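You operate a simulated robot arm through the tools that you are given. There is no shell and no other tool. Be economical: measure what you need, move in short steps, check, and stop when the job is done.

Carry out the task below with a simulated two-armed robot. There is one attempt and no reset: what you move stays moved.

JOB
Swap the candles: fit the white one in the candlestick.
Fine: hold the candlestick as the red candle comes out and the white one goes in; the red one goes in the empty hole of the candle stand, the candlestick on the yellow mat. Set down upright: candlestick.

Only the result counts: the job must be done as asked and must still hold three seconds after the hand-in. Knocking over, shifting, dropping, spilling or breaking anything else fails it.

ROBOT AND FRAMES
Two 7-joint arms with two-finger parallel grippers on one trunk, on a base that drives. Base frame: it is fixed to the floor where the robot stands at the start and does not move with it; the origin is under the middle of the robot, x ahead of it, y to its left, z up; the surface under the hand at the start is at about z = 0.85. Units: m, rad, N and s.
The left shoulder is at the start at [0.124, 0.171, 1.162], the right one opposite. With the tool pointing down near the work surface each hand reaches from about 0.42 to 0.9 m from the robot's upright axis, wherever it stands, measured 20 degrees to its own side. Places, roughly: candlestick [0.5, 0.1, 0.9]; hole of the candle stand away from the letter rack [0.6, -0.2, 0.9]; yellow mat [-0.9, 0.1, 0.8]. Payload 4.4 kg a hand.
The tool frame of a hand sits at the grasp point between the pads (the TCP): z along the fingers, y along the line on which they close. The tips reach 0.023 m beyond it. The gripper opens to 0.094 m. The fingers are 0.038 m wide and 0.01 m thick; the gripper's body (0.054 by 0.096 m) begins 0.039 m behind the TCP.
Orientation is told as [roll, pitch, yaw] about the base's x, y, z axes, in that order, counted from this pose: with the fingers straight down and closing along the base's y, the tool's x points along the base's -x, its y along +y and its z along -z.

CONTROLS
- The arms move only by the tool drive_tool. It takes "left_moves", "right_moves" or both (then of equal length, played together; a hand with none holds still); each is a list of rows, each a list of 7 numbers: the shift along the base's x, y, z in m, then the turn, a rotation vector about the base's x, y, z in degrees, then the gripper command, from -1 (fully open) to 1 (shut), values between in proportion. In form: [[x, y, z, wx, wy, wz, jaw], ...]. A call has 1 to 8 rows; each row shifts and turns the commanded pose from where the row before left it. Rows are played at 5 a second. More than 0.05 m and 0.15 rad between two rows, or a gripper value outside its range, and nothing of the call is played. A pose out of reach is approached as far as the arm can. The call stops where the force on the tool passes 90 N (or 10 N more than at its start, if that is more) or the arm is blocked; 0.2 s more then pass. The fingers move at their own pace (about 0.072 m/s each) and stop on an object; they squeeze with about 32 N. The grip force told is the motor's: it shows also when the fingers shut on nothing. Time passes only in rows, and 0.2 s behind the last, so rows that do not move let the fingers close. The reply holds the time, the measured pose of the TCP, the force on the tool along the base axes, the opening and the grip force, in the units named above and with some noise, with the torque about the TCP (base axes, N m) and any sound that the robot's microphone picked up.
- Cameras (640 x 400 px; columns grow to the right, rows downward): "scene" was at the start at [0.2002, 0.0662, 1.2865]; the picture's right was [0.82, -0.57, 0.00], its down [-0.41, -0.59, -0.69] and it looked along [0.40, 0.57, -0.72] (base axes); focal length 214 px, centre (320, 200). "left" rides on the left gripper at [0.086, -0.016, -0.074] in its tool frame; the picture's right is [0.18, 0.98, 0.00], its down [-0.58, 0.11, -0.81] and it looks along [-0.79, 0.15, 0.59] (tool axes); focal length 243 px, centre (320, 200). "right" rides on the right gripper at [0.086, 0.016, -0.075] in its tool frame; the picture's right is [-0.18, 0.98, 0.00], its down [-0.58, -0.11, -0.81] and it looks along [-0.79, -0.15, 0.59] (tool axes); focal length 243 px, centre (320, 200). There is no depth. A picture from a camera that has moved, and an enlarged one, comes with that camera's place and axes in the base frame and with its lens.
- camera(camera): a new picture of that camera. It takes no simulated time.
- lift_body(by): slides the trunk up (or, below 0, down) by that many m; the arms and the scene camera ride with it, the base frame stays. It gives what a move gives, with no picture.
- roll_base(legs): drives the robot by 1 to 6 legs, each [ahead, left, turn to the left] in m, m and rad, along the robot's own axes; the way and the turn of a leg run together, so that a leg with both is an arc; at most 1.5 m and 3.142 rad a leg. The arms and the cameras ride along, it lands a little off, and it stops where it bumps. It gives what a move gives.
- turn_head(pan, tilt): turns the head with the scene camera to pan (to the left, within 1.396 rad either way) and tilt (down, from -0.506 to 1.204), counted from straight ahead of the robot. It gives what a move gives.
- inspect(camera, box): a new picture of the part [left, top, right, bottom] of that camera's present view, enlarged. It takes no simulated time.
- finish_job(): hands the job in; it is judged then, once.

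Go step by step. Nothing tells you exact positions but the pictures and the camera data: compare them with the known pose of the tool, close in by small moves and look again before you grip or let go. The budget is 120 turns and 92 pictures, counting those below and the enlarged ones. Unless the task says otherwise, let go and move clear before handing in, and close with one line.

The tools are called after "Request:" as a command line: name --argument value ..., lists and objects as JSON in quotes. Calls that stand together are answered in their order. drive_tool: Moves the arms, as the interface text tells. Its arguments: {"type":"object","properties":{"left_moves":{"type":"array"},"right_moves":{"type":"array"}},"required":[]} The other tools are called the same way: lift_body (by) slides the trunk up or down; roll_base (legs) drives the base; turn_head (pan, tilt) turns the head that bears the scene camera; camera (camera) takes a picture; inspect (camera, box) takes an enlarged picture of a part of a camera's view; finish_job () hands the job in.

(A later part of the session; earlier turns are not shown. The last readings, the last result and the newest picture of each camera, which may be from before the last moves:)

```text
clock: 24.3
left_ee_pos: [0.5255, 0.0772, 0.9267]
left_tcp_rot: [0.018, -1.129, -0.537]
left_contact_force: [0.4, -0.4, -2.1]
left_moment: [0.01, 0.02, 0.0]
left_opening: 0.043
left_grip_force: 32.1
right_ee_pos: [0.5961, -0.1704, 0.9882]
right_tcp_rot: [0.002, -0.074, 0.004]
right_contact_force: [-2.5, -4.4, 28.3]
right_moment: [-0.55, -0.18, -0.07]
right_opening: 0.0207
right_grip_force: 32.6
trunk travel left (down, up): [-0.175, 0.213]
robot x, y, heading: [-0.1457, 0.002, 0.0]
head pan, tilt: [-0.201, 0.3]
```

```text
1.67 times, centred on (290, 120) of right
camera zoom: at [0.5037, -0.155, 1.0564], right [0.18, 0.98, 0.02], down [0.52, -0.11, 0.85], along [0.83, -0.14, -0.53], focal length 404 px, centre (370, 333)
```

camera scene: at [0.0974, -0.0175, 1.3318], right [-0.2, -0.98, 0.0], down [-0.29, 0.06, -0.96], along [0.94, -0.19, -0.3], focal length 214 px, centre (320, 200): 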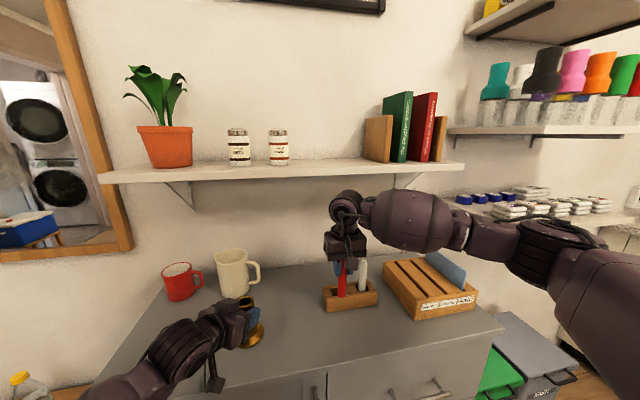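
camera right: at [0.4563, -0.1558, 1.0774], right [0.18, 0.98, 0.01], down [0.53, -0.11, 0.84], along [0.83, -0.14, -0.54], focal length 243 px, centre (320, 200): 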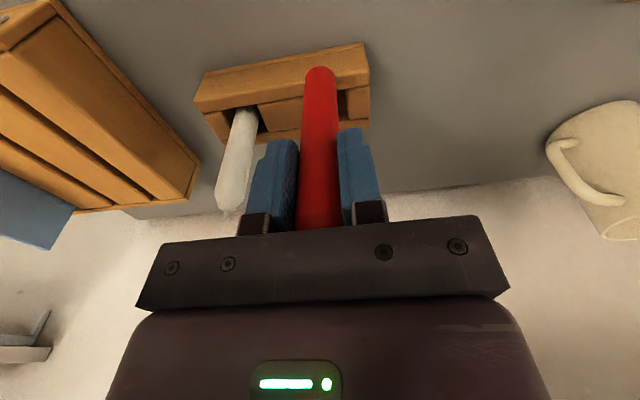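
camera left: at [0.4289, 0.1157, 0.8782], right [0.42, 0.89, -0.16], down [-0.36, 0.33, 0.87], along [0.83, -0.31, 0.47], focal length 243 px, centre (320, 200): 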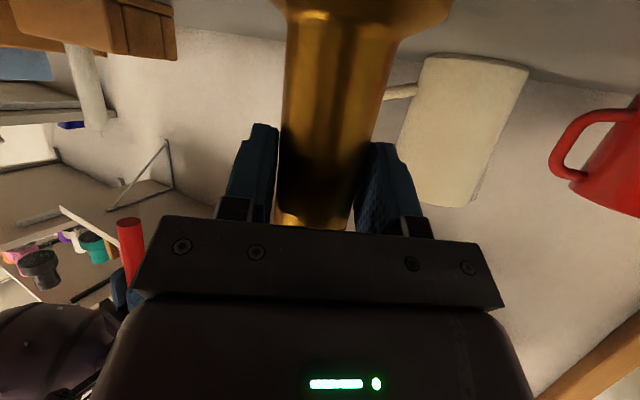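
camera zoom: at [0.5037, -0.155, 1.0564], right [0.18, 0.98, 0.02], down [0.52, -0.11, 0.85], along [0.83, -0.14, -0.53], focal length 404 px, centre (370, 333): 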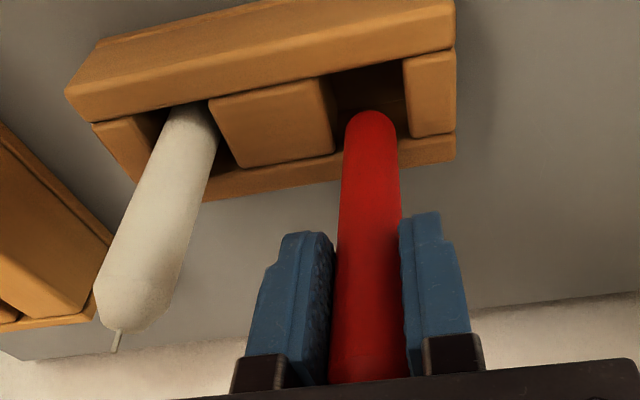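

It landed on the back rim, so it's slightly too far in x. I'll lift, shift about -6 mm and check.

Request:
drive_tool --right_moves '[[0, 0, 0.012, 0, 0, 0, 1], [-0.006, -0.001, 0, 0, 0, 0, 1], [0, 0, 0, 0, 0, 0, 1]]'

Request:
inspect --camera "scene" --box '[310, 260, 390, 310]'

Request:
inspect --camera "right" --box '[190, 0, 390, 240]'

```text
clock: 25.1
left_ee_pos: [0.5271, 0.0768, 0.9258]
left_tcp_rot: [0.012, -1.131, -0.535]
left_contact_force: [1.3, -1.1, 6.7]
left_moment: [-0.35, -0.07, 0.03]
left_opening: 0.0428
left_grip_force: 32.4
right_ee_pos: [0.5903, -0.1712, 0.9917]
right_tcp_rot: [0.0, -0.062, 0.005]
right_contact_force: [0.4, 0.0, 0.0]
right_moment: [-0.03, 0.03, 0.0]
right_opening: 0.0212
right_grip_force: 32.3
trunk travel left (down, up): [-0.175, 0.213]
robot x, y, heading: [-0.1505, 0.0019, -0.002]
head pan, tilt: [-0.201, 0.3]
```

```text
8.00 times, centred on (350, 285) of scene
camera zoom: at [0.0977, -0.0177, 1.3316], right [-0.2, -0.98, 0.0], down [-0.29, 0.06, -0.96], along [0.94, -0.19, -0.3], focal length 1716 px, centre (80, -480)
```

zoom: 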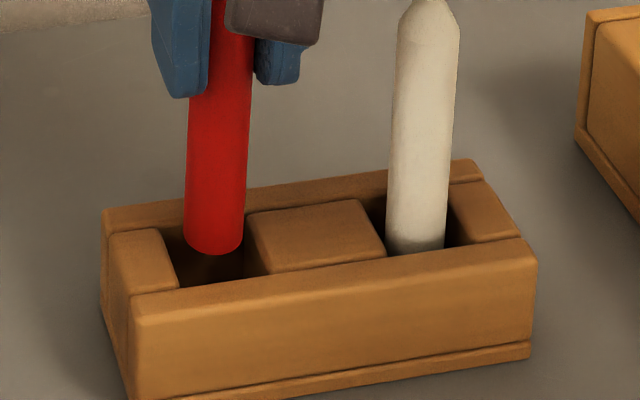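

```text
1.67 times, centred on (290, 120) of right
camera zoom: at [0.4989, -0.1556, 1.0604], right [0.18, 0.98, 0.01], down [0.53, -0.11, 0.84], along [0.83, -0.14, -0.54], focal length 404 px, centre (370, 333)
```

zoom: 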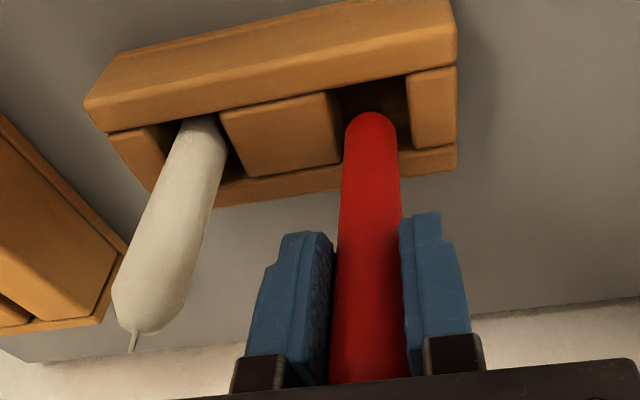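

The bottom now looks centred over the hole. Lowering gently.

Request:
drive_tool --right_moves '[[0, 0, -0.006, 0, 0, 0, 1], [0, 0, -0.006, 0, 0, 0, 1], [0, 0, -0.005, 0, 0, 0, 1]]'

Request:
inspect --camera "scene" --box '[310, 260, 390, 310]'

```text
clock: 25.9
left_ee_pos: [0.5267, 0.0772, 0.9259]
left_tcp_rot: [0.011, -1.13, -0.535]
left_contact_force: [2.0, -1.8, 7.1]
left_moment: [-0.45, -0.08, 0.02]
left_opening: 0.0427
left_grip_force: 31.9
right_ee_pos: [0.5895, -0.1706, 0.975]
right_tcp_rot: [0.003, -0.064, 0.006]
right_contact_force: [-1.0, 0.6, -0.2]
right_moment: [-0.01, -0.02, 0.01]
right_opening: 0.0212
right_grip_force: 32.1
trunk travel left (down, up): [-0.175, 0.213]
robot x, y, heading: [-0.1501, 0.0036, -0.003]
head pan, tilt: [-0.201, 0.3]
```

```text
8.00 times, centred on (350, 285) of scene
camera zoom: at [0.0976, -0.0178, 1.3317], right [-0.2, -0.98, 0.0], down [-0.29, 0.06, -0.96], along [0.94, -0.19, -0.3], focal length 1716 px, centre (80, -480)
```

zoom: 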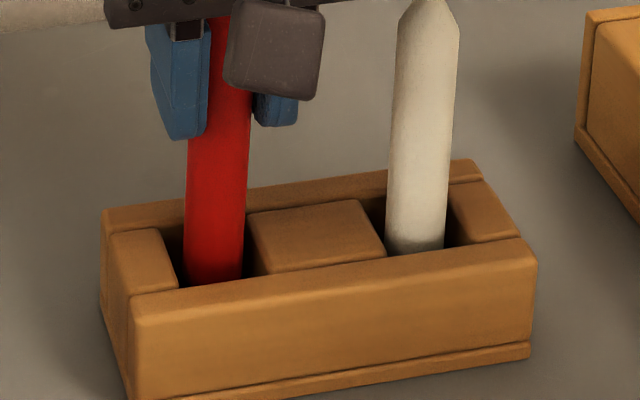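

It's inside the hole with no force. I'll keep lowering until it seats.

Request:
drive_tool --right_moves '[[0, 0, -0.006, 0, 0, 0, 1], [0, 0, -0.006, 0, 0, 0, 1], [0, 0, -0.004, 0, 0, 0, 1]]'

```text
clock: 26.7
left_ee_pos: [0.5278, 0.0778, 0.9249]
left_tcp_rot: [0.012, -1.128, -0.535]
left_contact_force: [1.6, -2.6, 6.9]
left_moment: [-0.49, -0.03, 0.04]
left_opening: 0.0432
left_grip_force: 31.7
right_ee_pos: [0.5906, -0.1711, 0.959]
right_tcp_rot: [0.002, -0.063, 0.004]
right_contact_force: [0.4, 0.1, -0.8]
right_moment: [0.01, 0.02, -0.03]
right_opening: 0.0209
right_grip_force: 32.0
trunk travel left (down, up): [-0.175, 0.213]
robot x, y, heading: [-0.1485, 0.0015, -0.001]
head pan, tilt: [-0.201, 0.3]
```

Request:
drive_tool --right_moves '[[0, 0, -0.004, 0, 0, 0, 1], [0, 0, -0.003, 0, 0, 0, 1]]'

Request:
inspect --camera "scene" --box '[310, 240, 390, 310]'

```text
clock: 27.3
left_ee_pos: [0.5266, 0.0773, 0.9255]
left_tcp_rot: [0.014, -1.13, -0.535]
left_contact_force: [1.3, -1.7, 6.1]
left_moment: [-0.36, -0.03, 0.06]
left_opening: 0.0429
left_grip_force: 32.5
right_ee_pos: [0.5901, -0.1699, 0.9522]
right_tcp_rot: [0.003, -0.063, 0.006]
right_contact_force: [-0.4, 0.8, 1.7]
right_moment: [0.0, 0.11, 0.01]
right_opening: 0.0211
right_grip_force: 32.0
trunk travel left (down, up): [-0.175, 0.213]
robot x, y, heading: [-0.1527, 0.0013, -0.002]
head pan, tilt: [-0.201, 0.3]
```

```text
5.71 times, centred on (350, 275) of scene
camera zoom: at [0.0974, -0.0177, 1.3318], right [-0.2, -0.98, 0.0], down [-0.29, 0.06, -0.96], along [0.94, -0.19, -0.3], focal length 1226 px, centre (149, -229)
```

zoom: 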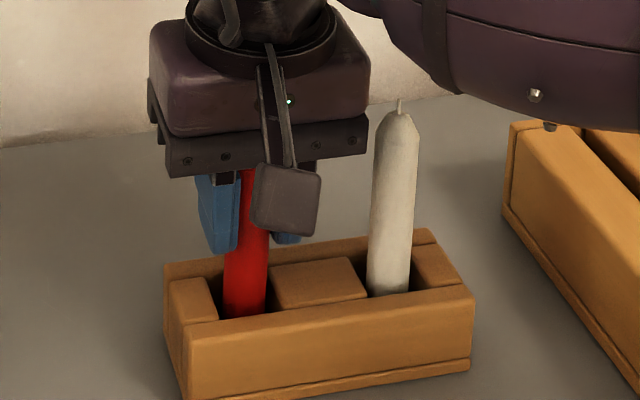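

It's just touching the bottom. I'll press 2 mm more, then open partway and rise.

Request:
drive_tool --right_moves '[[0, 0, -0.002, 0, 0, 0, 1]]'

Request:
drive_tool --right_moves '[[0, 0, 0, 0, 0, 0, 0.2], [0, 0, 0, 0, 0, 0, -0.1], [0, 0, 0, 0, 0, 0, -0.1]]'

Request:
camera --camera "right"

```text
clock: 27.7
left_ee_pos: [0.5255, 0.0778, 0.9252]
left_tcp_rot: [0.015, -1.13, -0.534]
left_contact_force: [0.3, -0.3, 1.0]
left_moment: [-0.16, -0.02, 0.07]
left_opening: 0.0427
left_grip_force: 32.2
right_ee_pos: [0.59, -0.1711, 0.9514]
right_tcp_rot: [0.002, -0.067, 0.005]
right_contact_force: [-2.7, -1.5, 11.6]
right_moment: [-0.08, 0.27, -0.01]
right_opening: 0.0211
right_grip_force: 32.0
trunk travel left (down, up): [-0.175, 0.213]
robot x, y, heading: [-0.1482, -0.0014, 0.002]
head pan, tilt: [-0.201, 0.3]
```

```text
clock: 28.5
left_ee_pos: [0.5267, 0.0773, 0.9259]
left_tcp_rot: [0.012, -1.129, -0.535]
left_contact_force: [-3.3, 1.1, 6.9]
left_moment: [-0.12, 0.25, -0.09]
left_opening: 0.0429
left_grip_force: 32.1
right_ee_pos: [0.5896, -0.1705, 0.9495]
right_tcp_rot: [0.002, -0.063, 0.007]
right_contact_force: [-1.0, 0.1, -0.4]
right_moment: [0.01, 0.0, 0.0]
right_opening: 0.0517
right_grip_force: 0.0
trunk travel left (down, up): [-0.175, 0.213]
robot x, y, heading: [-0.1458, 0.0005, -0.002]
head pan, tilt: [-0.201, 0.3]
```

```text
51 pictures are left
camera right: at [0.4979, -0.1554, 1.0186], right [0.18, 0.98, 0.01], down [0.53, -0.11, 0.84], along [0.83, -0.14, -0.54], focal length 243 px, centre (320, 200)
```

right: 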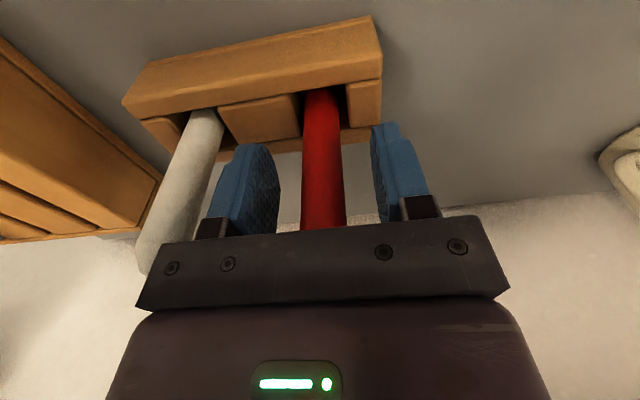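

The red candle is seated in the stand. I'll rise a bit and back out toward the robot, then look at the white candle.

Request:
drive_tool --right_moves '[[0, 0, 0.02, 0, 0, 0, -0.1], [0, 0, 0.025, 0, 0, 0, -0.1], [-0.03, 0, 0, 0, 0, 0, -0.1], [-0.04, -0.01, 0.02, 0, 2, 0, -0.1], [0, -0.035, 0.02, 0, 1.7, 0, -0.1], [0, -0.034, 0, 0, 0, 0, -0.1]]'

Request:
camera --camera "right"

Request:
inspect --camera "scene" --box '[310, 240, 390, 310]'

```text
clock: 29.9
left_ee_pos: [0.5271, 0.0772, 0.9243]
left_tcp_rot: [0.013, -1.13, -0.535]
left_contact_force: [-0.5, -0.4, 5.0]
left_moment: [-0.33, 0.08, 0.01]
left_opening: 0.043
left_grip_force: 32.0
right_ee_pos: [0.5194, -0.249, 1.0334]
right_tcp_rot: [0.003, 0.006, 0.004]
right_contact_force: [-0.7, 0.2, 0.3]
right_moment: [0.01, -0.03, 0.03]
right_opening: 0.0514
right_grip_force: 0.1
trunk travel left (down, up): [-0.175, 0.213]
robot x, y, heading: [-0.1501, 0.004, -0.006]
head pan, tilt: [-0.201, 0.3]
```

```text
50 pictures are left
camera right: at [0.4325, -0.2336, 1.1088], right [0.18, 0.98, 0.0], down [0.58, -0.11, 0.8], along [0.79, -0.14, -0.59], focal length 243 px, centre (320, 200)
```

right: 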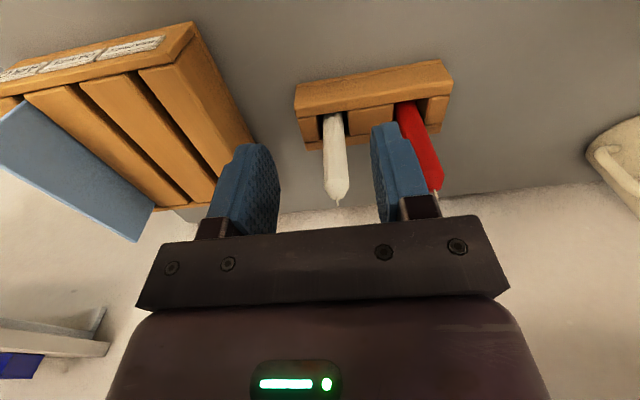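

```text
5.71 times, centred on (350, 275) of scene
camera zoom: at [0.0976, -0.0179, 1.3317], right [-0.2, -0.98, 0.0], down [-0.29, 0.06, -0.96], along [0.94, -0.19, -0.3], focal length 1226 px, centre (149, -229)
```

zoom: 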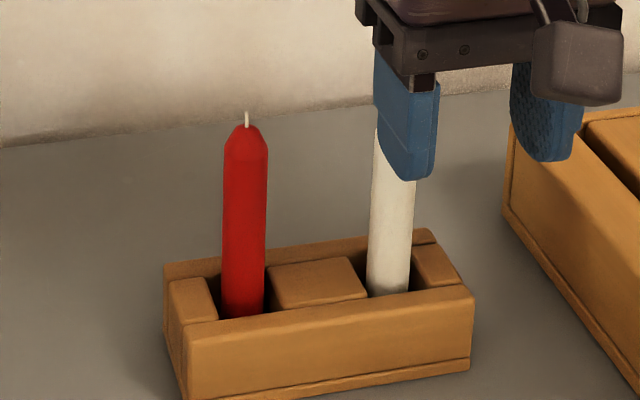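

The white candle is between finger columns, at y ≈ -0.2485 and x ≈ 0.594 at mid height. I'll descend to 0.961, then go forward around it.

Request:
drive_tool --right_moves '[[0, 0.0005, -0.036, 0, 0, 0, -0.1], [0, 0, -0.036, 0, 0, 0, -0.1], [0.025, 0, 0, 0, 0, 0, -0.1], [0.025, 0, 0, 0, 0, 0, -0.1], [0.015, 0, 0, 0, 0, 0, -0.1]]'

Request:
camera --camera "right"

Request:
inspect --camera "scene" --box '[310, 220, 400, 310]'

```text
clock: 31.1
left_ee_pos: [0.5265, 0.0773, 0.9252]
left_tcp_rot: [0.013, -1.13, -0.533]
left_contact_force: [0.2, 0.3, 4.2]
left_moment: [-0.12, 0.03, -0.02]
left_opening: 0.0428
left_grip_force: 31.6
right_ee_pos: [0.5834, -0.2509, 0.9613]
right_tcp_rot: [0.0, 0.004, 0.007]
right_contact_force: [0.2, -0.1, 0.0]
right_moment: [-0.03, 0.02, -0.01]
right_opening: 0.0516
right_grip_force: 0.0
trunk travel left (down, up): [-0.175, 0.213]
robot x, y, heading: [-0.1503, -0.0007, 0.0]
head pan, tilt: [-0.201, 0.3]
```

```text
48 pictures are left
camera right: at [0.4979, -0.2348, 1.0359], right [0.18, 0.98, 0.0], down [0.58, -0.11, 0.8], along [0.79, -0.14, -0.59], focal length 243 px, centre (320, 200)
```

right: 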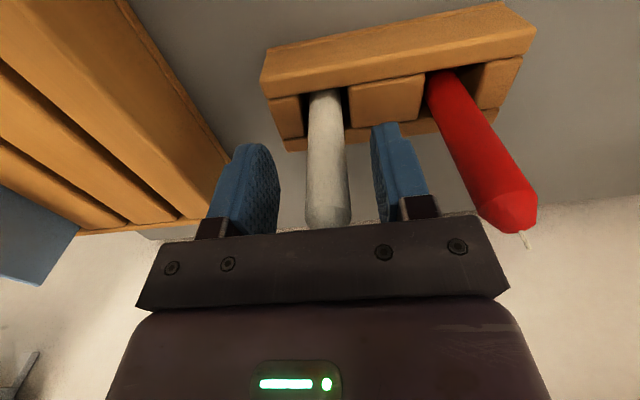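

```text
4.44 times, centred on (355, 265) of scene
camera zoom: at [0.0977, -0.0175, 1.3317], right [-0.2, -0.98, 0.0], down [-0.29, 0.06, -0.96], along [0.94, -0.19, -0.3], focal length 953 px, centre (164, -89)
```

zoom: 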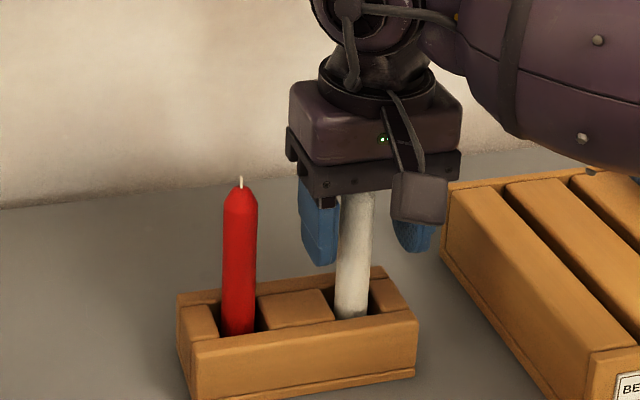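

Centred well. I'll move in 1 cm more and close.

Request:
drive_tool --right_moves '[[0.01, 0.003, 0, 0, 0, 0, -0.1], [0, 0, 0, 0, 0, 0, 1], [0, 0, 0, 0, 0, 0, 1], [0, 0, 0, 0, 0, 0, 1]]'

Request:
drive_tool --right_moves '[[0, 0, 0.01, 0, 0, 0, 1], [0, 0, 0.015, 0, 0, 0, 1], [0, 0, 0.015, 0, 0, 0, 1]]'

Request:
camera --camera "scene"

```text
clock: 32.1
left_ee_pos: [0.527, 0.0769, 0.9246]
left_tcp_rot: [0.012, -1.128, -0.534]
left_contact_force: [0.3, -0.3, 2.9]
left_moment: [-0.18, 0.05, 0.0]
left_opening: 0.0428
left_grip_force: 32.1
right_ee_pos: [0.5951, -0.2465, 0.9632]
right_tcp_rot: [0.004, 0.001, 0.005]
right_contact_force: [0.6, -0.9, 1.1]
right_moment: [-0.02, -0.03, -0.01]
right_opening: 0.0206
right_grip_force: 31.8
trunk travel left (down, up): [-0.175, 0.213]
robot x, y, heading: [-0.1466, 0.0015, -0.003]
head pan, tilt: [-0.201, 0.3]
```

```text
clock: 32.9
left_ee_pos: [0.5267, 0.0786, 0.9247]
left_tcp_rot: [0.013, -1.131, -0.534]
left_contact_force: [-0.6, 1.2, 4.4]
left_moment: [-0.21, 0.06, -0.02]
left_opening: 0.0427
left_grip_force: 32.2
right_ee_pos: [0.5943, -0.2462, 1.0003]
right_tcp_rot: [0.002, 0.003, 0.006]
right_contact_force: [0.0, 0.5, -1.0]
right_moment: [0.01, -0.02, 0.02]
right_opening: 0.0208
right_grip_force: 32.3
trunk travel left (down, up): [-0.175, 0.213]
robot x, y, heading: [-0.1498, 0.0035, 0.002]
head pan, tilt: [-0.201, 0.3]
```

```text
46 pictures are left
camera scene: at [0.0977, -0.0176, 1.3317], right [-0.2, -0.98, 0.0], down [-0.29, 0.06, -0.96], along [0.94, -0.19, -0.3], focal length 214 px, centre (320, 200)
```

scene: 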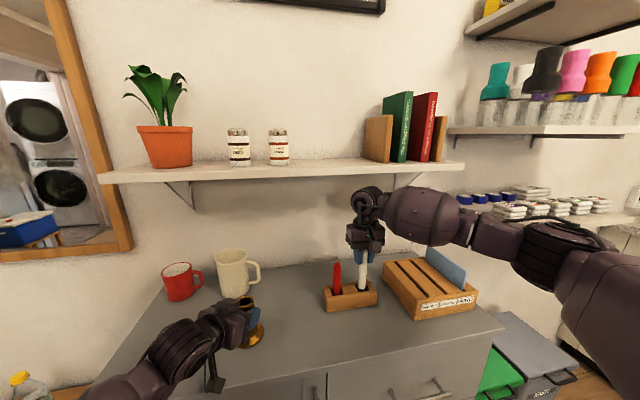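

The white candle is nearly clear of the stand. I'll lift a bit more, then withdraw toward the robot before going higher.

Request:
drive_tool --right_moves '[[0, 0, 0.012, 0, 0, 0, 1], [0, 0, 0.006, 0, 0, 0, 1]]'

Request:
inspect --camera "scene" --box '[310, 170, 410, 310]'

```text
clock: 33.5
left_ee_pos: [0.5264, 0.0773, 0.925]
left_tcp_rot: [0.012, -1.131, -0.534]
left_contact_force: [-1.0, 0.6, 4.8]
left_moment: [-0.16, 0.06, -0.04]
left_opening: 0.0429
left_grip_force: 32.2
right_ee_pos: [0.5948, -0.2468, 1.0203]
right_tcp_rot: [0.004, 0.002, 0.006]
right_contact_force: [0.4, -0.2, -0.1]
right_moment: [-0.02, -0.01, 0.0]
right_opening: 0.0207
right_grip_force: 32.2
trunk travel left (down, up): [-0.175, 0.213]
robot x, y, heading: [-0.146, -0.0017, 0.003]
head pan, tilt: [-0.201, 0.3]
```

```text
2.86 times, centred on (360, 240) of scene
camera zoom: at [0.0977, -0.0175, 1.3317], right [-0.2, -0.98, 0.0], down [-0.29, 0.06, -0.96], along [0.94, -0.19, -0.3], focal length 613 px, centre (206, 86)
```

zoom: 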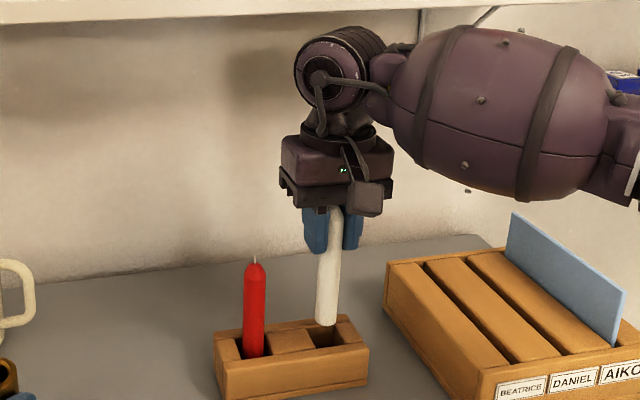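

The bottom is at about z 0.915, clear of the stand. I'll withdraw, rise, and carry it toward the candlestick.

Request:
drive_tool --right_moves '[[-0.025, 0, 0.003, 0, 0, 0, 1], [-0.03, 0, 0.02, 0, 0, 0, 1], [0, 0.01, 0.04, 0, 0, 0, 1], [0, 0.045, 0.02, 0, 0, 0, 1], [0, 0.045, 0.01, 0, 0, 0, 1], [0, 0.045, 0, 0, 0, 0, 1], [0, 0.045, 0, 0, 0, 0, 1], [0, 0.045, 0, 0, 0, 0, 1]]'

Request:
drive_tool --right_moves '[[-0.003, 0.03, 0, 0, 0, 0, 1], [-0.003, 0.03, 0, 0, 0, 0, 1], [0, 0.02, 0, 0, 0, 0, 1]]'

Request:
turn_head --pan 0.1 --tilt 0.6

Request:
inspect --camera "scene" --box '[240, 60, 400, 220]'

Request:
camera --camera "right"

```text
clock: 35.3
left_ee_pos: [0.5264, 0.0782, 0.9258]
left_tcp_rot: [0.011, -1.128, -0.534]
left_contact_force: [0.2, 2.1, 1.7]
left_moment: [-0.04, 0.02, -0.04]
left_opening: 0.0429
left_grip_force: 31.9
right_ee_pos: [0.5415, -0.0104, 1.1149]
right_tcp_rot: [0.002, 0.003, 0.006]
right_contact_force: [-0.1, 0.5, -1.2]
right_moment: [-0.04, 0.0, 0.0]
right_opening: 0.0205
right_grip_force: 31.7
trunk travel left (down, up): [-0.175, 0.213]
robot x, y, heading: [-0.1475, -0.0023, -0.002]
head pan, tilt: [-0.201, 0.3]
```

```text
clock: 36.1
left_ee_pos: [0.5281, 0.0786, 0.9253]
left_tcp_rot: [0.012, -1.13, -0.533]
left_contact_force: [-0.5, 1.1, 2.1]
left_moment: [-0.03, 0.04, -0.02]
left_opening: 0.0428
left_grip_force: 32.1
right_ee_pos: [0.5338, 0.0686, 1.1138]
right_tcp_rot: [0.001, 0.001, 0.006]
right_contact_force: [0.3, 0.5, 0.1]
right_moment: [-0.01, -0.05, -0.01]
right_opening: 0.0206
right_grip_force: 31.9
trunk travel left (down, up): [-0.175, 0.213]
robot x, y, heading: [-0.1495, 0.0046, 0.001]
head pan, tilt: [-0.201, 0.3]
```

```text
clock: 36.9
left_ee_pos: [0.5277, 0.0774, 0.9257]
left_tcp_rot: [0.012, -1.13, -0.533]
left_contact_force: [0.3, -0.5, 2.2]
left_moment: [-0.15, 0.05, 0.02]
left_opening: 0.0429
left_grip_force: 31.7
right_ee_pos: [0.5319, 0.0676, 1.1133]
right_tcp_rot: [0.001, 0.002, 0.005]
right_contact_force: [-0.3, -0.7, -0.7]
right_moment: [-0.02, -0.03, -0.01]
right_opening: 0.0207
right_grip_force: 32.1
trunk travel left (down, up): [-0.175, 0.213]
robot x, y, heading: [-0.1498, 0.0045, -0.002]
head pan, tilt: [0.099, 0.6]
```

```text
2.50 times, centred on (320, 140) of scene
camera zoom: at [0.0944, 0.0098, 1.3043], right [0.1, -1.0, 0.0], down [-0.56, -0.05, -0.83], along [0.82, 0.08, -0.56], focal length 536 px, centre (320, 350)
```

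zoom: 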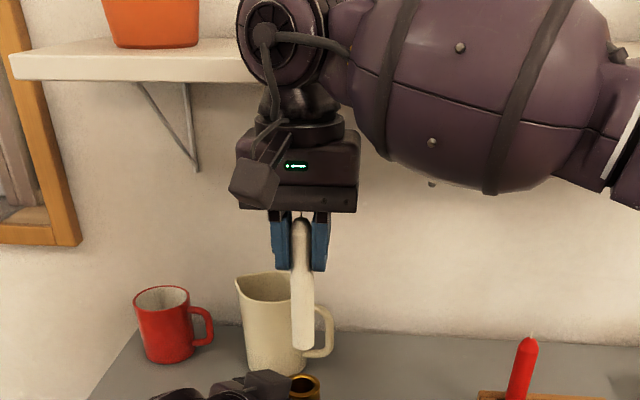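

```text
43 pictures are left
camera right: at [0.447, 0.0835, 1.188], right [0.18, 0.98, 0.0], down [0.58, -0.11, 0.8], along [0.79, -0.14, -0.59], focal length 243 px, centre (320, 200)
```

right: 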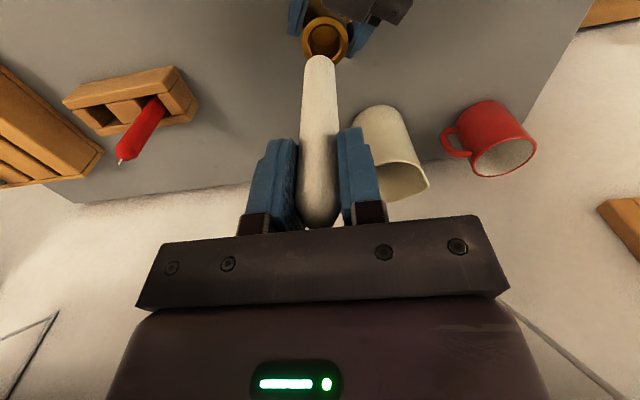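

The white candle leans about 5° in x and its bottom is near (0.522, 0.069). I'll straighten it, lower it close to the rim and compare.

Request:
drive_tool --right_moves '[[0, 0.001, -0.01, 0, -2.5, 0, 1], [0, 0.001, -0.012, 0, -2.5, 0, 1], [0, 0, -0.012, 0, 0, 0, 1]]'

Request:
turn_head --pan 0.1 --tilt 0.75

Request:
inspect --camera "scene" --box '[260, 120, 360, 220]'

Request:
inspect --camera "right" --box '[260, 0, 380, 120]'

```text
clock: 37.7
left_ee_pos: [0.5273, 0.078, 0.9258]
left_tcp_rot: [0.012, -1.13, -0.534]
left_contact_force: [0.2, -0.3, 1.4]
left_moment: [-0.2, 0.01, -0.01]
left_opening: 0.0429
left_grip_force: 32.3
right_ee_pos: [0.5337, 0.0714, 1.0801]
right_tcp_rot: [0.003, -0.085, 0.005]
right_contact_force: [0.6, -0.3, 0.1]
right_moment: [-0.01, 0.03, -0.03]
right_opening: 0.0209
right_grip_force: 31.9
trunk travel left (down, up): [-0.175, 0.213]
robot x, y, heading: [-0.147, -0.0018, -0.001]
head pan, tilt: [0.099, 0.6]
```

```text
clock: 38.4
left_ee_pos: [0.5284, 0.077, 0.9255]
left_tcp_rot: [0.013, -1.13, -0.534]
left_contact_force: [0.3, 0.6, 2.1]
left_moment: [-0.1, 0.02, 0.0]
left_opening: 0.043
left_grip_force: 31.5
right_ee_pos: [0.5348, 0.0713, 1.0812]
right_tcp_rot: [0.001, -0.085, 0.004]
right_contact_force: [-0.4, 0.5, -0.3]
right_moment: [-0.01, -0.01, -0.01]
right_opening: 0.0208
right_grip_force: 32.0
trunk travel left (down, up): [-0.175, 0.213]
robot x, y, heading: [-0.1479, 0.0013, -0.003]
head pan, tilt: [0.099, 0.75]
```

```text
4.00 times, centred on (310, 170) of scene
camera zoom: at [0.0889, 0.0093, 1.2914], right [0.1, -1.0, 0.0], down [-0.68, -0.07, -0.73], along [0.73, 0.07, -0.68], focal length 858 px, centre (360, 320)
```

zoom: 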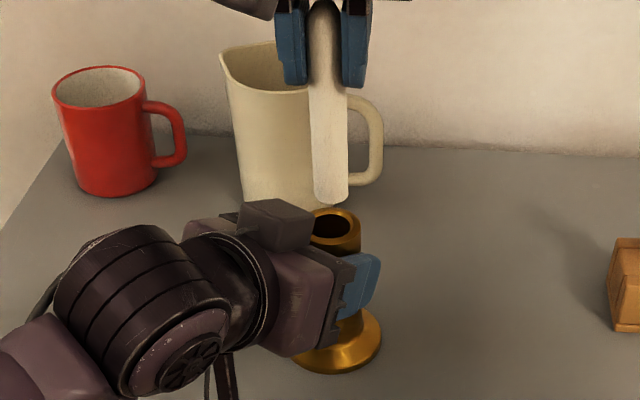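

```text
3.33 times, centred on (320, 60) of right
camera zoom: at [0.441, 0.0867, 1.1473], right [0.18, 0.98, 0.02], down [0.51, -0.11, 0.85], along [0.84, -0.14, -0.52], focal length 809 px, centre (320, 667)
```

zoom: 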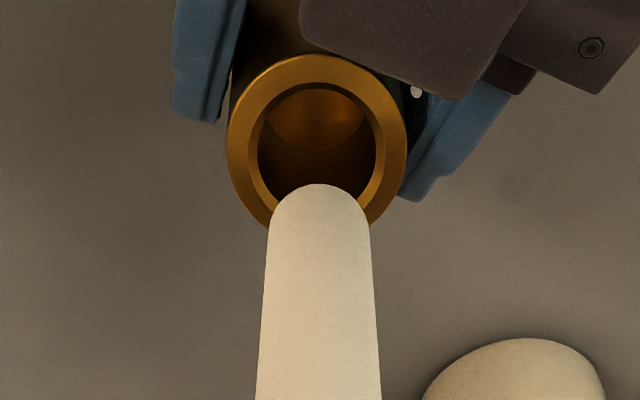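

The candle bottom is nearly right over the bore: the offset is about 1.5 mm in -x. Correcting and lowering gently.

Request:
drive_tool --right_moves '[[-0.0015, -0.0003, -0.01, 0, 0, 0, 1], [0, 0, -0.01, 0, 0, 0, 1], [0, 0, -0.01, 0, 0, 0, 1], [0, 0, -0.005, 0, 0, 0, 1]]'

Request:
inspect --camera "right" --box '[260, 0, 380, 120]'

Request:
inspect --camera "scene" --box '[260, 120, 360, 220]'

```text
clock: 39.4
left_ee_pos: [0.5263, 0.0786, 0.9256]
left_tcp_rot: [0.013, -1.128, -0.534]
left_contact_force: [6.2, -1.2, -10.6]
left_moment: [-0.31, 0.23, 0.1]
left_opening: 0.0431
left_grip_force: 32.0
right_ee_pos: [0.5316, 0.0709, 1.0475]
right_tcp_rot: [0.006, -0.089, 0.008]
right_contact_force: [-2.7, 2.3, 27.0]
right_moment: [0.01, -0.08, 0.0]
right_opening: 0.0213
right_grip_force: 31.9
trunk travel left (down, up): [-0.175, 0.213]
robot x, y, heading: [-0.1437, 0.0011, -0.003]
head pan, tilt: [0.099, 0.75]
```

```text
3.33 times, centred on (320, 60) of right
camera zoom: at [0.4382, 0.0864, 1.1137], right [0.18, 0.98, 0.02], down [0.51, -0.11, 0.85], along [0.84, -0.14, -0.52], focal length 809 px, centre (320, 667)
```

zoom: 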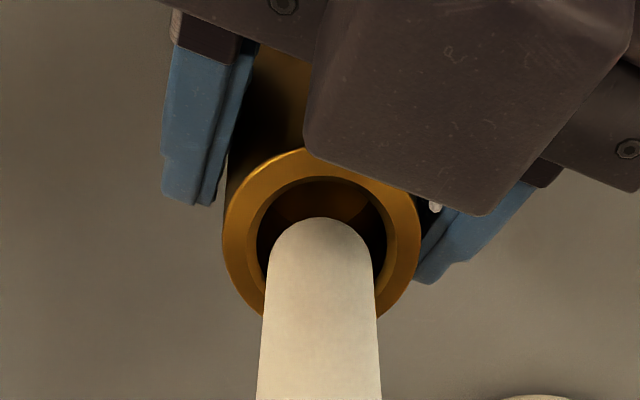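

```text
4.00 times, centred on (310, 170) of scene
camera zoom: at [0.0878, 0.0094, 1.2917], right [0.1, -1.0, 0.0], down [-0.68, -0.07, -0.73], along [0.73, 0.07, -0.68], focal length 858 px, centre (360, 320)
```

zoom: 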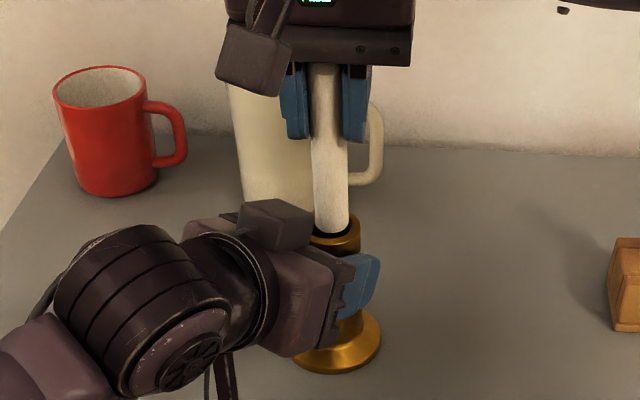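

It's touching the far side of the rim: the bore's near side is visible in front. I'll lift and shift -x by about 4.5 mm.

Request:
drive_tool --right_moves '[[0, 0, 0.01, 0, 0, 0, 1], [-0.0045, 0.0003, 0, 0, 0, 0, 1], [0, 0, -0.007, 0, 0, 0, 1], [0, 0, -0.006, 0, 0, 0, 1]]'

Request:
inspect --camera "right" --box '[260, 0, 380, 120]'

```text
clock: 40.4
left_ee_pos: [0.5274, 0.0774, 0.9254]
left_tcp_rot: [0.012, -1.131, -0.533]
left_contact_force: [0.6, 0.1, 1.7]
left_moment: [-0.12, 0.02, -0.01]
left_opening: 0.0429
left_grip_force: 32.0
right_ee_pos: [0.5281, 0.0699, 1.0409]
right_tcp_rot: [0.002, -0.084, 0.006]
right_contact_force: [0.0, 0.8, 0.6]
right_moment: [0.03, -0.04, -0.01]
right_opening: 0.0208
right_grip_force: 31.9
trunk travel left (down, up): [-0.175, 0.213]
robot x, y, heading: [-0.1471, 0.0019, -0.005]
head pan, tilt: [0.099, 0.75]
```

```text
3.33 times, centred on (320, 60) of right
camera zoom: at [0.4352, 0.0858, 1.1084], right [0.18, 0.98, 0.02], down [0.51, -0.11, 0.85], along [0.84, -0.14, -0.52], focal length 809 px, centre (320, 667)
```

zoom: 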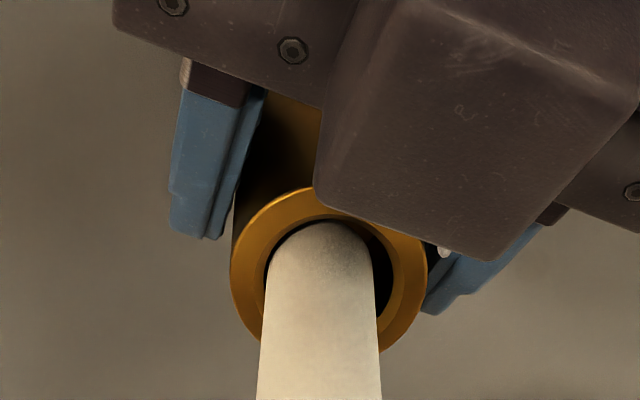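

It's entering the bore with no force. I'll nudge +y by 1.5 mm and lower until seated.

Request:
drive_tool --right_moves '[[0, 0.0015, -0.006, 0, 0, 0, 1], [0, 0, -0.007, 0, 0, 0, 1], [0, 0, -0.006, 0, 0, 0, 1]]'

Request:
inspect --camera "scene" --box '[260, 100, 360, 220]'

```text
clock: 41.2
left_ee_pos: [0.5274, 0.0776, 0.9253]
left_tcp_rot: [0.012, -1.13, -0.534]
left_contact_force: [1.0, -0.4, 2.7]
left_moment: [-0.1, -0.04, 0.02]
left_opening: 0.043
left_grip_force: 31.6
right_ee_pos: [0.5293, 0.0707, 1.0221]
right_tcp_rot: [0.003, -0.086, 0.005]
right_contact_force: [0.8, 0.1, -0.9]
right_moment: [0.01, -0.03, 0.03]
right_opening: 0.0205
right_grip_force: 32.0
trunk travel left (down, up): [-0.175, 0.213]
robot x, y, heading: [-0.1468, 0.0014, -0.001]
head pan, tilt: [0.099, 0.75]
```

```text
3.33 times, centred on (310, 160) of scene
camera zoom: at [0.0889, 0.0093, 1.2913], right [0.1, -1.0, 0.0], down [-0.68, -0.07, -0.73], along [0.73, 0.07, -0.68], focal length 715 px, centre (353, 333)
```

zoom: 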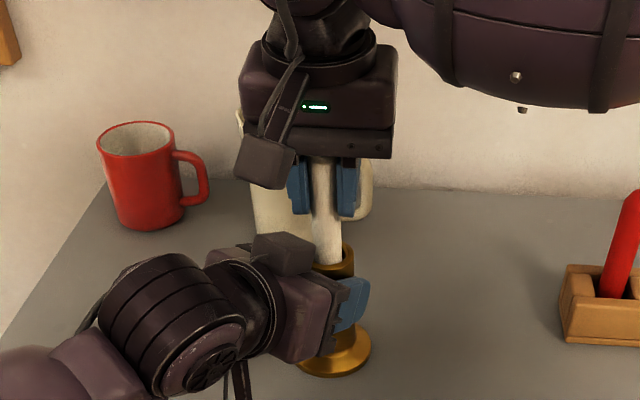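

Going in smoothly. I'll lower in small steps to find the seat.

Request:
drive_tool --right_moves '[[0, 0, -0.004, 0, 0, 0, 1], [0, 0, -0.003, 0, 0, 0, 1]]'

Request:
drive_tool --right_moves '[[0, 0, -0.003, 0, 0, 0, 1], [0, 0, 0, 0, 0, 0, 1]]'

```text
clock: 41.8
left_ee_pos: [0.5274, 0.0779, 0.9251]
left_tcp_rot: [0.012, -1.13, -0.536]
left_contact_force: [3.1, 0.2, -1.5]
left_moment: [-0.37, -0.18, 0.06]
left_opening: 0.0428
left_grip_force: 32.4
right_ee_pos: [0.5274, 0.0728, 1.0163]
right_tcp_rot: [0.005, -0.087, 0.005]
right_contact_force: [0.2, -1.7, 8.2]
right_moment: [-0.11, 0.04, 0.0]
right_opening: 0.0206
right_grip_force: 32.6
trunk travel left (down, up): [-0.175, 0.213]
robot x, y, heading: [-0.1458, 0.0001, -0.001]
head pan, tilt: [0.099, 0.75]
```

```text
clock: 42.4
left_ee_pos: [0.5282, 0.0769, 0.9244]
left_tcp_rot: [0.015, -1.127, -0.533]
left_contact_force: [7.0, 1.4, -10.3]
left_moment: [-0.59, -0.38, 0.23]
left_opening: 0.043
left_grip_force: 31.9
right_ee_pos: [0.5289, 0.0718, 1.0151]
right_tcp_rot: [0.004, -0.09, 0.005]
right_contact_force: [0.4, -0.7, 27.7]
right_moment: [-0.04, 0.03, 0.02]
right_opening: 0.0211
right_grip_force: 31.8
trunk travel left (down, up): [-0.175, 0.213]
robot x, y, heading: [-0.1474, 0.0011, 0.0]
head pan, tilt: [0.099, 0.75]
```

It has seated at TCP z 1.015, as predicted. Releasing and rising.

Request:
drive_tool --right_moves '[[0, 0, 0.002, 0, 0, 0, 0.2], [0, 0, 0, 0, 0, 0, -0.1], [0, 0, 0, 0, 0, 0, -0.1], [0, 0, 0.03, 0, 0, 0, -0.1], [0, 0, 0.03, 0, 0, 0, -0.1], [0, 0, 0.03, 0, 0, 0, -0.1]]'

Request:
camera --camera "scene"

Request:
camera --camera "right"

```text
clock: 43.8
left_ee_pos: [0.5262, 0.0783, 0.9248]
left_tcp_rot: [0.011, -1.13, -0.534]
left_contact_force: [-1.5, 0.6, 2.7]
left_moment: [-0.07, 0.23, -0.05]
left_opening: 0.0429
left_grip_force: 31.8
right_ee_pos: [0.5261, 0.073, 1.1036]
right_tcp_rot: [0.002, -0.086, 0.007]
right_contact_force: [0.1, -0.9, -0.7]
right_moment: [0.01, 0.02, 0.0]
right_opening: 0.0517
right_grip_force: 0.0
trunk travel left (down, up): [-0.175, 0.213]
robot x, y, heading: [-0.1465, 0.003, -0.0]
head pan, tilt: [0.099, 0.75]
```

```text
36 pictures are left
camera scene: at [0.0886, 0.0094, 1.2914], right [0.1, -1.0, 0.0], down [-0.68, -0.07, -0.73], along [0.73, 0.07, -0.68], focal length 214 px, centre (320, 200)
```

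scene: 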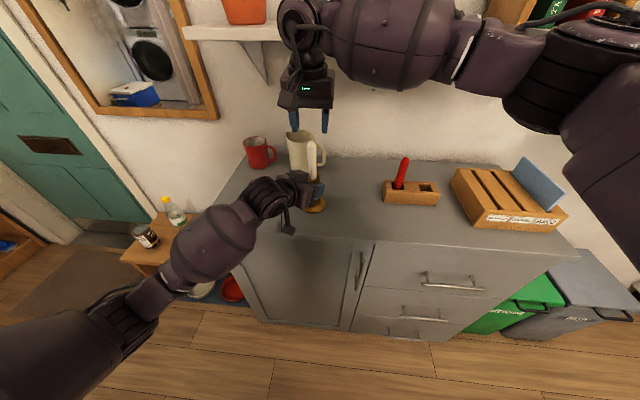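

```text
35 pictures are left
camera right: at [0.4333, 0.0884, 1.1713], right [0.18, 0.98, 0.02], down [0.51, -0.11, 0.85], along [0.84, -0.14, -0.52], focal length 243 px, centre (320, 200)
```

right: 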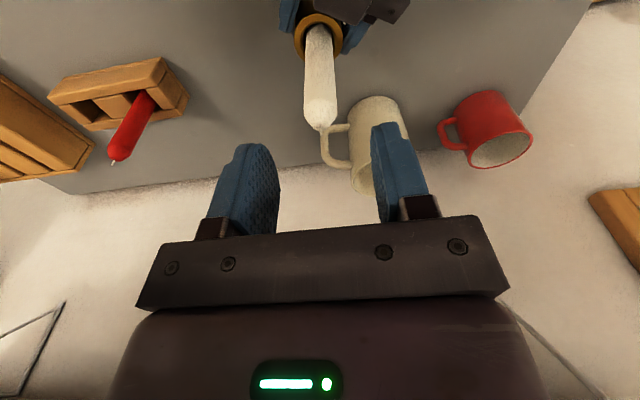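

The white candle stands in the candlestick and the red one in the stand. I'll retract the right hand to a compact pose.

Request:
drive_tool --right_moves '[[-0.01, 0, 0.03, 0, 0, 0, -0.1], [-0.03, -0.035, 0, 0, 1.2, 0, -0.1], [-0.03, -0.035, 0, 0, 1.2, 0, -0.1], [-0.03, -0.035, 0, 0, 1.2, 0, -0.1], [-0.03, -0.035, 0, 0, 1.2, 0, -0.1], [-0.03, -0.035, 0.01, 0, 0, 0, -0.1], [-0.035, -0.035, 0.01, 0, 0, 0, -0.1], [-0.035, -0.035, 0, 0, 0, 0, -0.1]]'

Request:
turn_head --pan 1.39 --tilt 0.6

Request:
camera --camera "scene"

Request:
turn_head --pan -1.39 --tilt 0.6

Request:
camera --camera "scene"

```text
refused: row 7 steps farther than a row can; nothing moved
```

```text
clock: 45.3
left_ee_pos: [0.5262, 0.0766, 0.9248]
left_tcp_rot: [0.012, -1.129, -0.534]
left_contact_force: [0.5, 0.3, 2.9]
left_moment: [-0.08, 0.06, -0.03]
left_opening: 0.0429
left_grip_force: 32.6
right_ee_pos: [0.5269, 0.0729, 1.1053]
right_tcp_rot: [0.002, -0.086, 0.005]
right_contact_force: [0.3, 0.6, 0.9]
right_moment: [0.0, 0.02, -0.01]
right_opening: 0.0518
right_grip_force: 0.0
trunk travel left (down, up): [-0.175, 0.213]
robot x, y, heading: [-0.146, 0.0026, -0.003]
head pan, tilt: [1.389, 0.6]
```

```text
34 pictures are left
camera scene: at [0.0226, 0.0882, 1.3042], right [0.98, -0.18, 0.0], down [-0.1, -0.56, -0.83], along [0.15, 0.81, -0.56], focal length 214 px, centre (320, 200)
```

scene: 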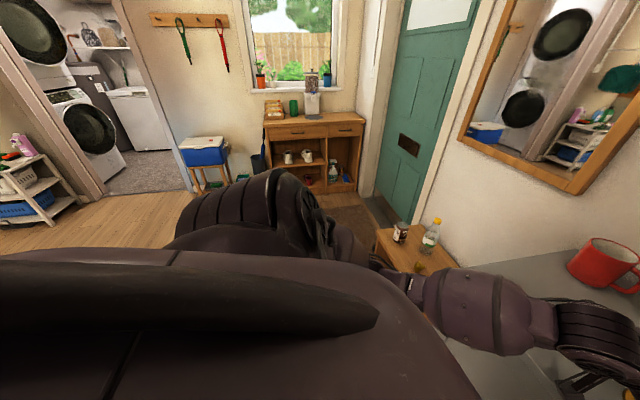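

```text
clock: 47.7
left_ee_pos: [0.5269, 0.0768, 0.925]
left_tcp_rot: [0.012, -1.128, -0.533]
left_contact_force: [1.2, 0.3, 3.0]
left_moment: [-0.14, 0.06, 0.05]
left_opening: 0.0432
left_grip_force: 32.0
right_ee_pos: [0.5266, 0.0722, 1.1058]
right_tcp_rot: [0.002, -0.085, 0.005]
right_contact_force: [-0.3, 1.0, 0.1]
right_moment: [0.0, 0.02, 0.02]
right_opening: 0.052
right_grip_force: 0.1
trunk travel left (down, up): [-0.175, 0.213]
robot x, y, heading: [-0.1507, 0.0006, 0.002]
head pan, tilt: [-1.389, 0.6]
```

```text
33 pictures are left
camera scene: at [0.0221, -0.0857, 1.3042], right [-0.98, -0.18, 0.0], down [-0.1, 0.56, -0.83], along [0.15, -0.81, -0.56], focal length 214 px, centre (320, 200)
```

scene: 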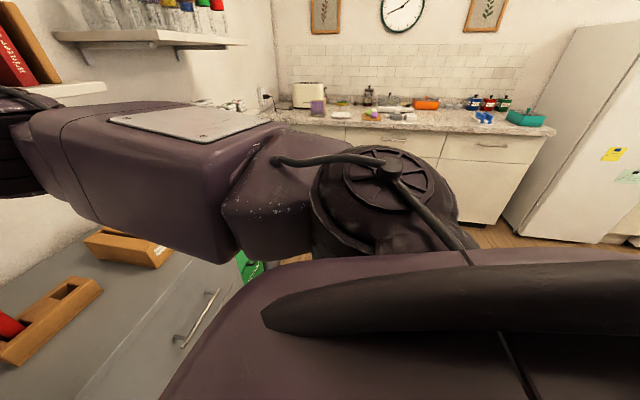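

The area to the left looks open for turning. First I'll retract the right hand in smaller rows, then lift the candlestick.

Request:
drive_tool --right_moves '[[-0.01, 0, 0.03, 0, 0, 0, -0.1], [-0.03, -0.035, 0, 0, 1.2, 0, -0.1], [-0.03, -0.035, 0, 0, 1.2, 0, -0.1], [-0.03, -0.035, 0, 0, 1.2, 0, -0.1], [-0.03, -0.035, 0, 0, 1.2, 0, -0.1], [-0.03, -0.035, 0.01, 0, 0, 0, -0.1], [-0.03, -0.035, 0.01, 0, 0, 0, -0.1], [-0.03, -0.035, 0, 0, 0, 0, -0.1]]'

Request:
drive_tool --left_moves '[[0, 0, 0.01, 0, 0, 0, 1], [0, 0, 0.02, 0, 0, 0, 1], [0, 0, 0.025, 0, 0, 0, 1], [0, 0, 0.025, 0, 0, 0, 1], [0, 0, 0.025, 0, 0, 0, 1], [0, 0, 0.025, 0, 0, 0, 1]]'

Request:
turn_head --pan 0.1 --tilt 0.6

Request:
camera --camera "scene"

```text
clock: 49.5
left_ee_pos: [0.5259, 0.0768, 0.9241]
left_tcp_rot: [0.011, -1.128, -0.534]
left_contact_force: [-1.4, -1.7, 3.0]
left_moment: [-0.28, 0.2, 0.0]
left_opening: 0.0429
left_grip_force: 31.9
right_ee_pos: [0.3088, -0.1718, 1.1533]
right_tcp_rot: [0.004, 0.002, 0.006]
right_contact_force: [-0.4, -0.2, -1.1]
right_moment: [-0.01, 0.0, -0.04]
right_opening: 0.0518
right_grip_force: 0.1
trunk travel left (down, up): [-0.175, 0.213]
robot x, y, heading: [-0.1519, 0.0001, -0.003]
head pan, tilt: [-1.389, 0.6]
```

```text
clock: 50.9
left_ee_pos: [0.5262, 0.0768, 1.0558]
left_tcp_rot: [0.012, -1.13, -0.532]
left_contact_force: [0.0, 0.2, -1.8]
left_moment: [0.0, 0.03, -0.01]
left_opening: 0.043
left_grip_force: 32.2
right_ee_pos: [0.3113, -0.1713, 1.154]
right_tcp_rot: [0.001, -0.002, 0.004]
right_contact_force: [-0.1, -0.4, 0.2]
right_moment: [0.03, 0.0, -0.03]
right_opening: 0.0518
right_grip_force: 0.1
trunk travel left (down, up): [-0.175, 0.213]
robot x, y, heading: [-0.15, -0.0009, -0.002]
head pan, tilt: [-1.389, 0.6]
```

```text
clock: 52.5
left_ee_pos: [0.5268, 0.0761, 1.0553]
left_tcp_rot: [0.013, -1.129, -0.532]
left_contact_force: [0.5, 0.3, -1.6]
left_moment: [0.02, 0.01, -0.01]
left_opening: 0.0429
left_grip_force: 32.3
right_ee_pos: [0.3103, -0.172, 1.1528]
right_tcp_rot: [0.001, -0.001, 0.005]
right_contact_force: [-0.4, 0.4, -0.4]
right_moment: [0.02, -0.03, -0.02]
right_opening: 0.0519
right_grip_force: 0.2
trunk travel left (down, up): [-0.175, 0.213]
robot x, y, heading: [-0.1468, 0.0001, 0.0]
head pan, tilt: [0.099, 0.6]
```

```text
32 pictures are left
camera scene: at [0.0947, 0.0098, 1.3041], right [0.1, -1.0, 0.0], down [-0.56, -0.05, -0.82], along [0.82, 0.08, -0.57], focal length 214 px, centre (320, 200)
```

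scene: 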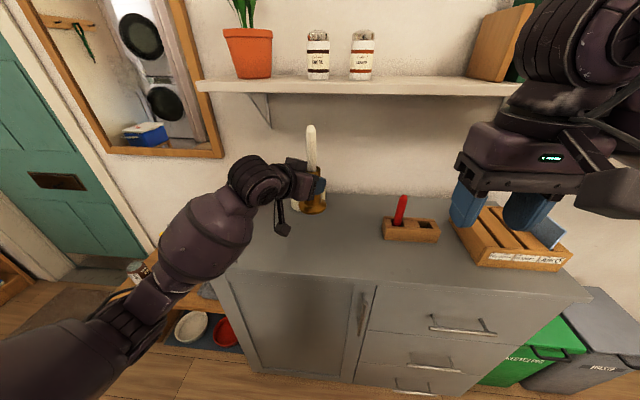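

Lifted cleanly. I'll pull it back 6 cm, then turn left in stages.

Request:
drive_tool --left_moves '[[-0.02, 0.01, 0, 0, 0, 0, 1], [-0.02, 0.01, 0, 0, 0, 0, 1], [-0.02, 0.01, 0.01, 0, 0, 0, 1]]'

Request:
roll_base --legs '[[0, 0, 0.8], [0, 0, 0.7]]'

Request:
camera --camera "scene"

Request:
turn_head --pan 1.35 --tilt 0.6

Request:
camera --camera "scene"

```text
clock: 53.3
left_ee_pos: [0.466, 0.1077, 1.0645]
left_tcp_rot: [0.011, -1.129, -0.533]
left_contact_force: [-0.2, -0.5, -2.5]
left_moment: [-0.01, 0.02, -0.01]
left_opening: 0.0429
left_grip_force: 32.2
right_ee_pos: [0.3093, -0.171, 1.1543]
right_tcp_rot: [0.001, -0.002, 0.007]
right_contact_force: [0.0, 0.5, -0.8]
right_moment: [-0.03, 0.03, 0.01]
right_opening: 0.0516
right_grip_force: 0.0
trunk travel left (down, up): [-0.175, 0.213]
robot x, y, heading: [-0.1492, 0.0061, -0.003]
head pan, tilt: [0.099, 0.6]
```

```text
clock: 57.6
left_ee_pos: [-0.2044, 0.6226, 1.0646]
left_tcp_rot: [0.011, -1.129, 0.96]
left_contact_force: [0.2, 0.1, -1.6]
left_moment: [-0.04, 0.02, 0.01]
left_opening: 0.0429
left_grip_force: 32.7
right_ee_pos: [0.0599, 0.4446, 1.1532]
right_tcp_rot: [0.002, 0.001, 1.498]
right_contact_force: [0.2, 0.5, -0.1]
right_moment: [-0.04, 0.01, -0.01]
right_opening: 0.0517
right_grip_force: 0.1
trunk travel left (down, up): [-0.175, 0.213]
robot x, y, heading: [-0.1463, -0.0031, 1.49]
head pan, tilt: [0.099, 0.6]
```

```text
31 pictures are left
camera scene: at [-0.1358, 0.2424, 1.3041], right [1.0, 0.02, 0.0], down [0.01, -0.56, -0.82], along [-0.01, 0.82, -0.57], focal length 214 px, centre (320, 200)
```

scene: 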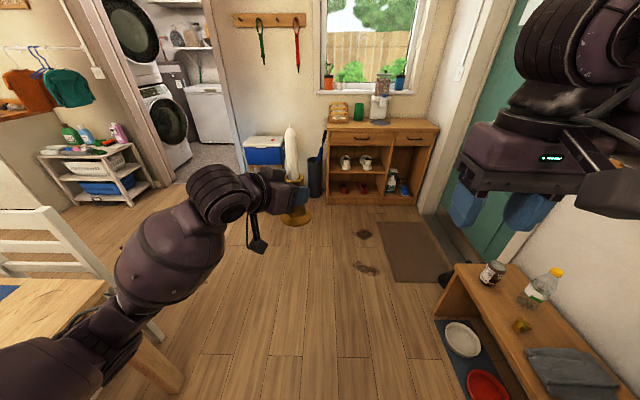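

```text
clock: 59.1
left_ee_pos: [-0.2051, 0.6221, 1.0631]
left_tcp_rot: [0.012, -1.129, 0.959]
left_contact_force: [-0.4, 0.5, -2.2]
left_moment: [-0.02, 0.01, 0.0]
left_opening: 0.0428
left_grip_force: 32.4
right_ee_pos: [0.0606, 0.4449, 1.1539]
right_tcp_rot: [0.001, 0.0, 1.498]
right_contact_force: [0.1, -0.3, -0.1]
right_moment: [0.01, 0.0, -0.01]
right_opening: 0.0517
right_grip_force: 0.1
trunk travel left (down, up): [-0.175, 0.213]
robot x, y, heading: [-0.1483, 0.0005, 1.492]
head pan, tilt: [1.349, 0.6]
```

```text
30 pictures are left
camera scene: at [-0.2182, 0.1805, 1.3041], right [0.3, 0.95, 0.0], down [0.54, -0.17, -0.83], along [-0.79, 0.25, -0.56], focal length 214 px, centre (320, 200)
```

scene: 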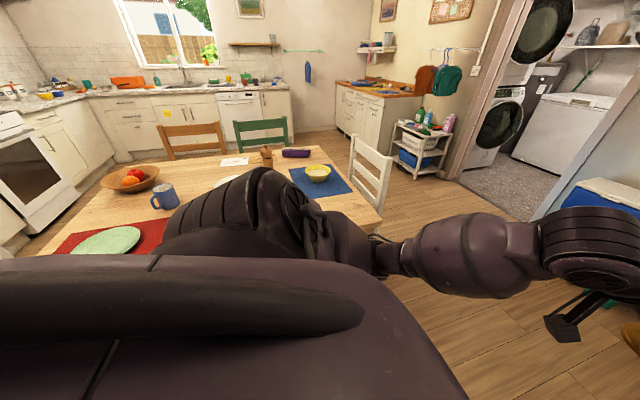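

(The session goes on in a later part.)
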